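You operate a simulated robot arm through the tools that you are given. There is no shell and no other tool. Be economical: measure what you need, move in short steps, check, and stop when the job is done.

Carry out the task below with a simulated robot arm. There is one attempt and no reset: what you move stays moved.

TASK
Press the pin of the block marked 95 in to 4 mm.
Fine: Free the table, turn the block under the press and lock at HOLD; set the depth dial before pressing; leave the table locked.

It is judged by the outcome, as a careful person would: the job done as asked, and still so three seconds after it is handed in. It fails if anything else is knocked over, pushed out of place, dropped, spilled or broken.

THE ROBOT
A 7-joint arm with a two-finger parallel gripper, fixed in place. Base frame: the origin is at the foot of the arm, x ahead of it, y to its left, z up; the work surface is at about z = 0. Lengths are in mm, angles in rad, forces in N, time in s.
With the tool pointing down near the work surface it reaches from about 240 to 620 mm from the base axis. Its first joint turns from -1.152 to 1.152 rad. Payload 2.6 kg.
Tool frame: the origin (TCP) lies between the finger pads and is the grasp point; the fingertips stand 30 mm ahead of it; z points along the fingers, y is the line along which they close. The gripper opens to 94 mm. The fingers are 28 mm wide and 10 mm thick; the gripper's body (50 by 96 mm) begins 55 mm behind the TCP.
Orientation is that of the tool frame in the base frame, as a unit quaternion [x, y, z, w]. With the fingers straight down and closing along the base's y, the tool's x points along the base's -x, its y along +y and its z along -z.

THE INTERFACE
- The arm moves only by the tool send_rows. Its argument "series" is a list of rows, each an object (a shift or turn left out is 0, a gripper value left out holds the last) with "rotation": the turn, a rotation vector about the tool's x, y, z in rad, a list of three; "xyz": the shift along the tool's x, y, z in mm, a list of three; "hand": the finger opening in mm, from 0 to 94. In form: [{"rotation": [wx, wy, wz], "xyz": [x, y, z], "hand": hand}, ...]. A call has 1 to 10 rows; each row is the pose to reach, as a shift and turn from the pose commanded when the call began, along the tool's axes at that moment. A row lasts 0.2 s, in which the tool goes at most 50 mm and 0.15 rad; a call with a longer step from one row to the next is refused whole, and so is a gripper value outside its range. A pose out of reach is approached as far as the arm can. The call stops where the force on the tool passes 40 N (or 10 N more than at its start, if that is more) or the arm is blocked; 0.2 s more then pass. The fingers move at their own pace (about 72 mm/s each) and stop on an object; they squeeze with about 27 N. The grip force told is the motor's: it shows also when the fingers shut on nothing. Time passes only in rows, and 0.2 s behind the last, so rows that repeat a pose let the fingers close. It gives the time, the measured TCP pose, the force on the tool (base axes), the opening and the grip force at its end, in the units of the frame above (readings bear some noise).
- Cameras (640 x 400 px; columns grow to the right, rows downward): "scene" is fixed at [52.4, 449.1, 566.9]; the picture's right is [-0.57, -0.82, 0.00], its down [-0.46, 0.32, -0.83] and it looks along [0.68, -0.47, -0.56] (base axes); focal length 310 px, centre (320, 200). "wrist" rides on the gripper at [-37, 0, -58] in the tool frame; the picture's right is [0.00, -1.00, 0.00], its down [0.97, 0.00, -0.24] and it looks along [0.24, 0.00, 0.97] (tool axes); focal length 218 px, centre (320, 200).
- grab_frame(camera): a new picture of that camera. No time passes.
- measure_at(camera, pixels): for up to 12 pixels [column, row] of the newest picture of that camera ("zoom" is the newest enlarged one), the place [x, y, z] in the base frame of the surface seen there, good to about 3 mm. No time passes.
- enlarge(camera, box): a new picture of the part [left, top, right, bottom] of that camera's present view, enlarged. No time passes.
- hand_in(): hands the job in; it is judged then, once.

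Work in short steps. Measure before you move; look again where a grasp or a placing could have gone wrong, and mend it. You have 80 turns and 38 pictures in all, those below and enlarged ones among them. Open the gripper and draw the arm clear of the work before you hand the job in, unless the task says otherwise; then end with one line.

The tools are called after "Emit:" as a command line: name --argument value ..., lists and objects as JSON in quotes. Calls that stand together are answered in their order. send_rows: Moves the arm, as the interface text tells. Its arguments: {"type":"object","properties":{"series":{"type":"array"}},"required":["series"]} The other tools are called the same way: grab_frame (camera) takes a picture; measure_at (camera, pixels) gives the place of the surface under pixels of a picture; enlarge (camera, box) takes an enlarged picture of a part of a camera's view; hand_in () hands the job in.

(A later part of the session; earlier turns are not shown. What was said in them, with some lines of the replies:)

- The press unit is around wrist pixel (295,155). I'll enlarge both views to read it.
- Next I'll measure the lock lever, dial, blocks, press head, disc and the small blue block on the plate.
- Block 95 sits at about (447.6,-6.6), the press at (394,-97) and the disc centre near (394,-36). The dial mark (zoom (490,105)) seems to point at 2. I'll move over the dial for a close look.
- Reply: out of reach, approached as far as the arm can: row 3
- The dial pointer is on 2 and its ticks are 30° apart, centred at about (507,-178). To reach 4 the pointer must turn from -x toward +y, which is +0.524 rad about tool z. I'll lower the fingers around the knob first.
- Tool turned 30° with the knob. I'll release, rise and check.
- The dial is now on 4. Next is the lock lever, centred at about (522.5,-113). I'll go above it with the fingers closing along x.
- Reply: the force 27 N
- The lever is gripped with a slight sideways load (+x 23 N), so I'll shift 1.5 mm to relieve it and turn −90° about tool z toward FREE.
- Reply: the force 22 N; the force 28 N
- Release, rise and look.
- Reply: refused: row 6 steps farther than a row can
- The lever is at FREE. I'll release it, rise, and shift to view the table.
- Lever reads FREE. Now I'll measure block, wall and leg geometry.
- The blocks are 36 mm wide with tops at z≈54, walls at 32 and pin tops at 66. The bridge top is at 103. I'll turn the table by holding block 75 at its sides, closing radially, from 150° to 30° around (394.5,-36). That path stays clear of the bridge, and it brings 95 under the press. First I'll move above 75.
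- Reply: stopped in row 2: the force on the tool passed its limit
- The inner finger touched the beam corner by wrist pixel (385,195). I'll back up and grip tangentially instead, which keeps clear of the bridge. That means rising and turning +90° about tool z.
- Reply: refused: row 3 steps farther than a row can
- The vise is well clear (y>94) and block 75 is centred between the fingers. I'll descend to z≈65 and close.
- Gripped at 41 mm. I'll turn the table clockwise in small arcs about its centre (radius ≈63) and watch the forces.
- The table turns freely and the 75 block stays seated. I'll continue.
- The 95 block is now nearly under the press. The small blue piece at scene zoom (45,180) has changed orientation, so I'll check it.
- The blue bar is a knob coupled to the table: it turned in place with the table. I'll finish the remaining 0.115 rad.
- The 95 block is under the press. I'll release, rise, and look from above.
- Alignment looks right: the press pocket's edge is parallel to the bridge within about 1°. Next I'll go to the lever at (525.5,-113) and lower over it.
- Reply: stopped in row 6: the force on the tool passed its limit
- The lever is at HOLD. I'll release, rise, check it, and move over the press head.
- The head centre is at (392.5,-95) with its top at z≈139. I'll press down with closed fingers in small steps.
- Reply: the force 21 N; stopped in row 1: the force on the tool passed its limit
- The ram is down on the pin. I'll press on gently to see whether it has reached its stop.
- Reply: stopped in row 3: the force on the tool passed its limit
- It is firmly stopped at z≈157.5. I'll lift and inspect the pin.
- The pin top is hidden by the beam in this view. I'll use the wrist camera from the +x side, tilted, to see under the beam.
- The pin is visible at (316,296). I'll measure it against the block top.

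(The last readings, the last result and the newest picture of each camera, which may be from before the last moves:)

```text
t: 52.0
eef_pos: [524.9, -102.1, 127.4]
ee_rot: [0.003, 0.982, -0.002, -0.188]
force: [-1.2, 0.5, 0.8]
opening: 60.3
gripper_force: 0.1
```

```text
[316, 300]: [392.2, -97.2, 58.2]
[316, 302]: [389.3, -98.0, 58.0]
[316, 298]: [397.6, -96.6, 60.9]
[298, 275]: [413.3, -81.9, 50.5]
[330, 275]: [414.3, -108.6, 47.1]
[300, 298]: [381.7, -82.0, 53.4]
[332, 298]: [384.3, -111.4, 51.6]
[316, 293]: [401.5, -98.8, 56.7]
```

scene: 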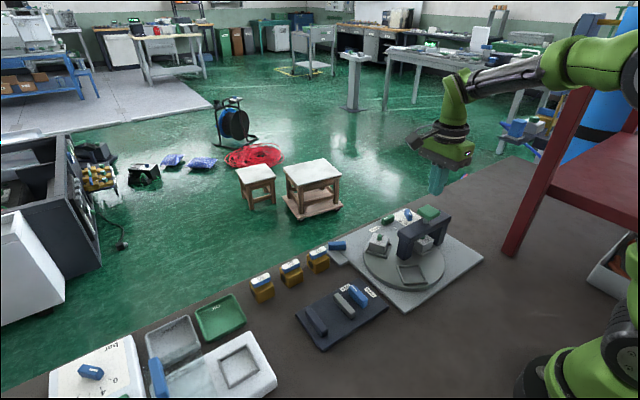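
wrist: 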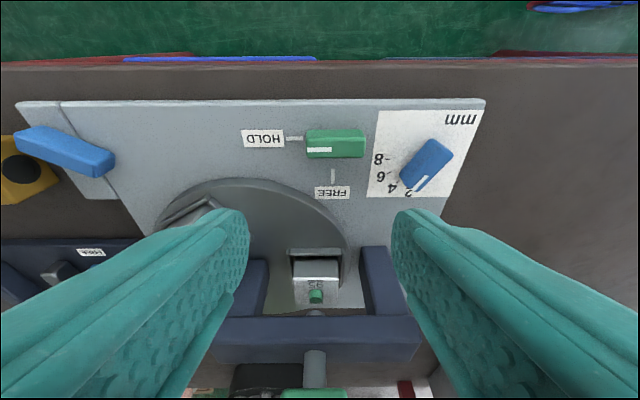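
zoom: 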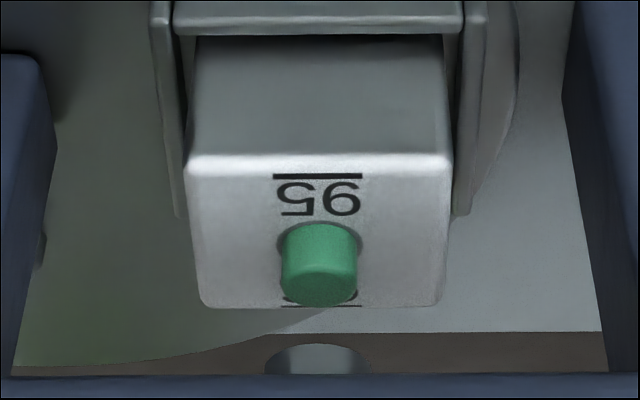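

The pin now stands about 8 mm proud (zoom side ≈45 px at ~6 px/mm), against about 12 mm before, so it is 4 mm in. The dial is at 4 and the lever at HOLD. I'll lift clear.

Emit:
send_rows --series '[{"xyz": [0, 0, -40], "rotation": [0, -0.13, 0]}, {"xyz": [0, 0, -80], "rotation": [0, -0.26, 0]}, {"xyz": [0, 0, -120], "rotation": [0, -0.39, 0]}, {"xyz": [0, 0, -120], "rotation": [0, -0.39, 0], "hand": 90}, {"xyz": [0, 0, -120], "rotation": [0, -0.39, 0]}]'

Emit:
grab_frame --camera "scene"

```text
t: 53.2
eef_pos: [569.6, -101.8, 237.6]
ee_rot: [0.003, 1.0, -0.002, 0.007]
force: [0.1, -0.4, 0.4]
opening: 90.0
gripper_force: 0.0
```

```text
2 pictures are left
```

scene: 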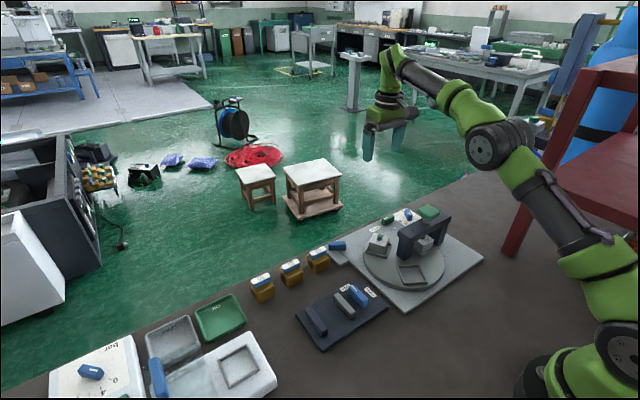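

Everything is in place and the arm is clear, so I'm handing in.

Emit:
hand_in

```text
The job is handed in.
```

The pin of block 95 is pressed in by about 4 mm, judged from the wrist camera: it stands about 8 mm proud, down from about 12. The dial was set to 4 before pressing, the table is locked at HOLD, and the arm is clear with the gripper open.
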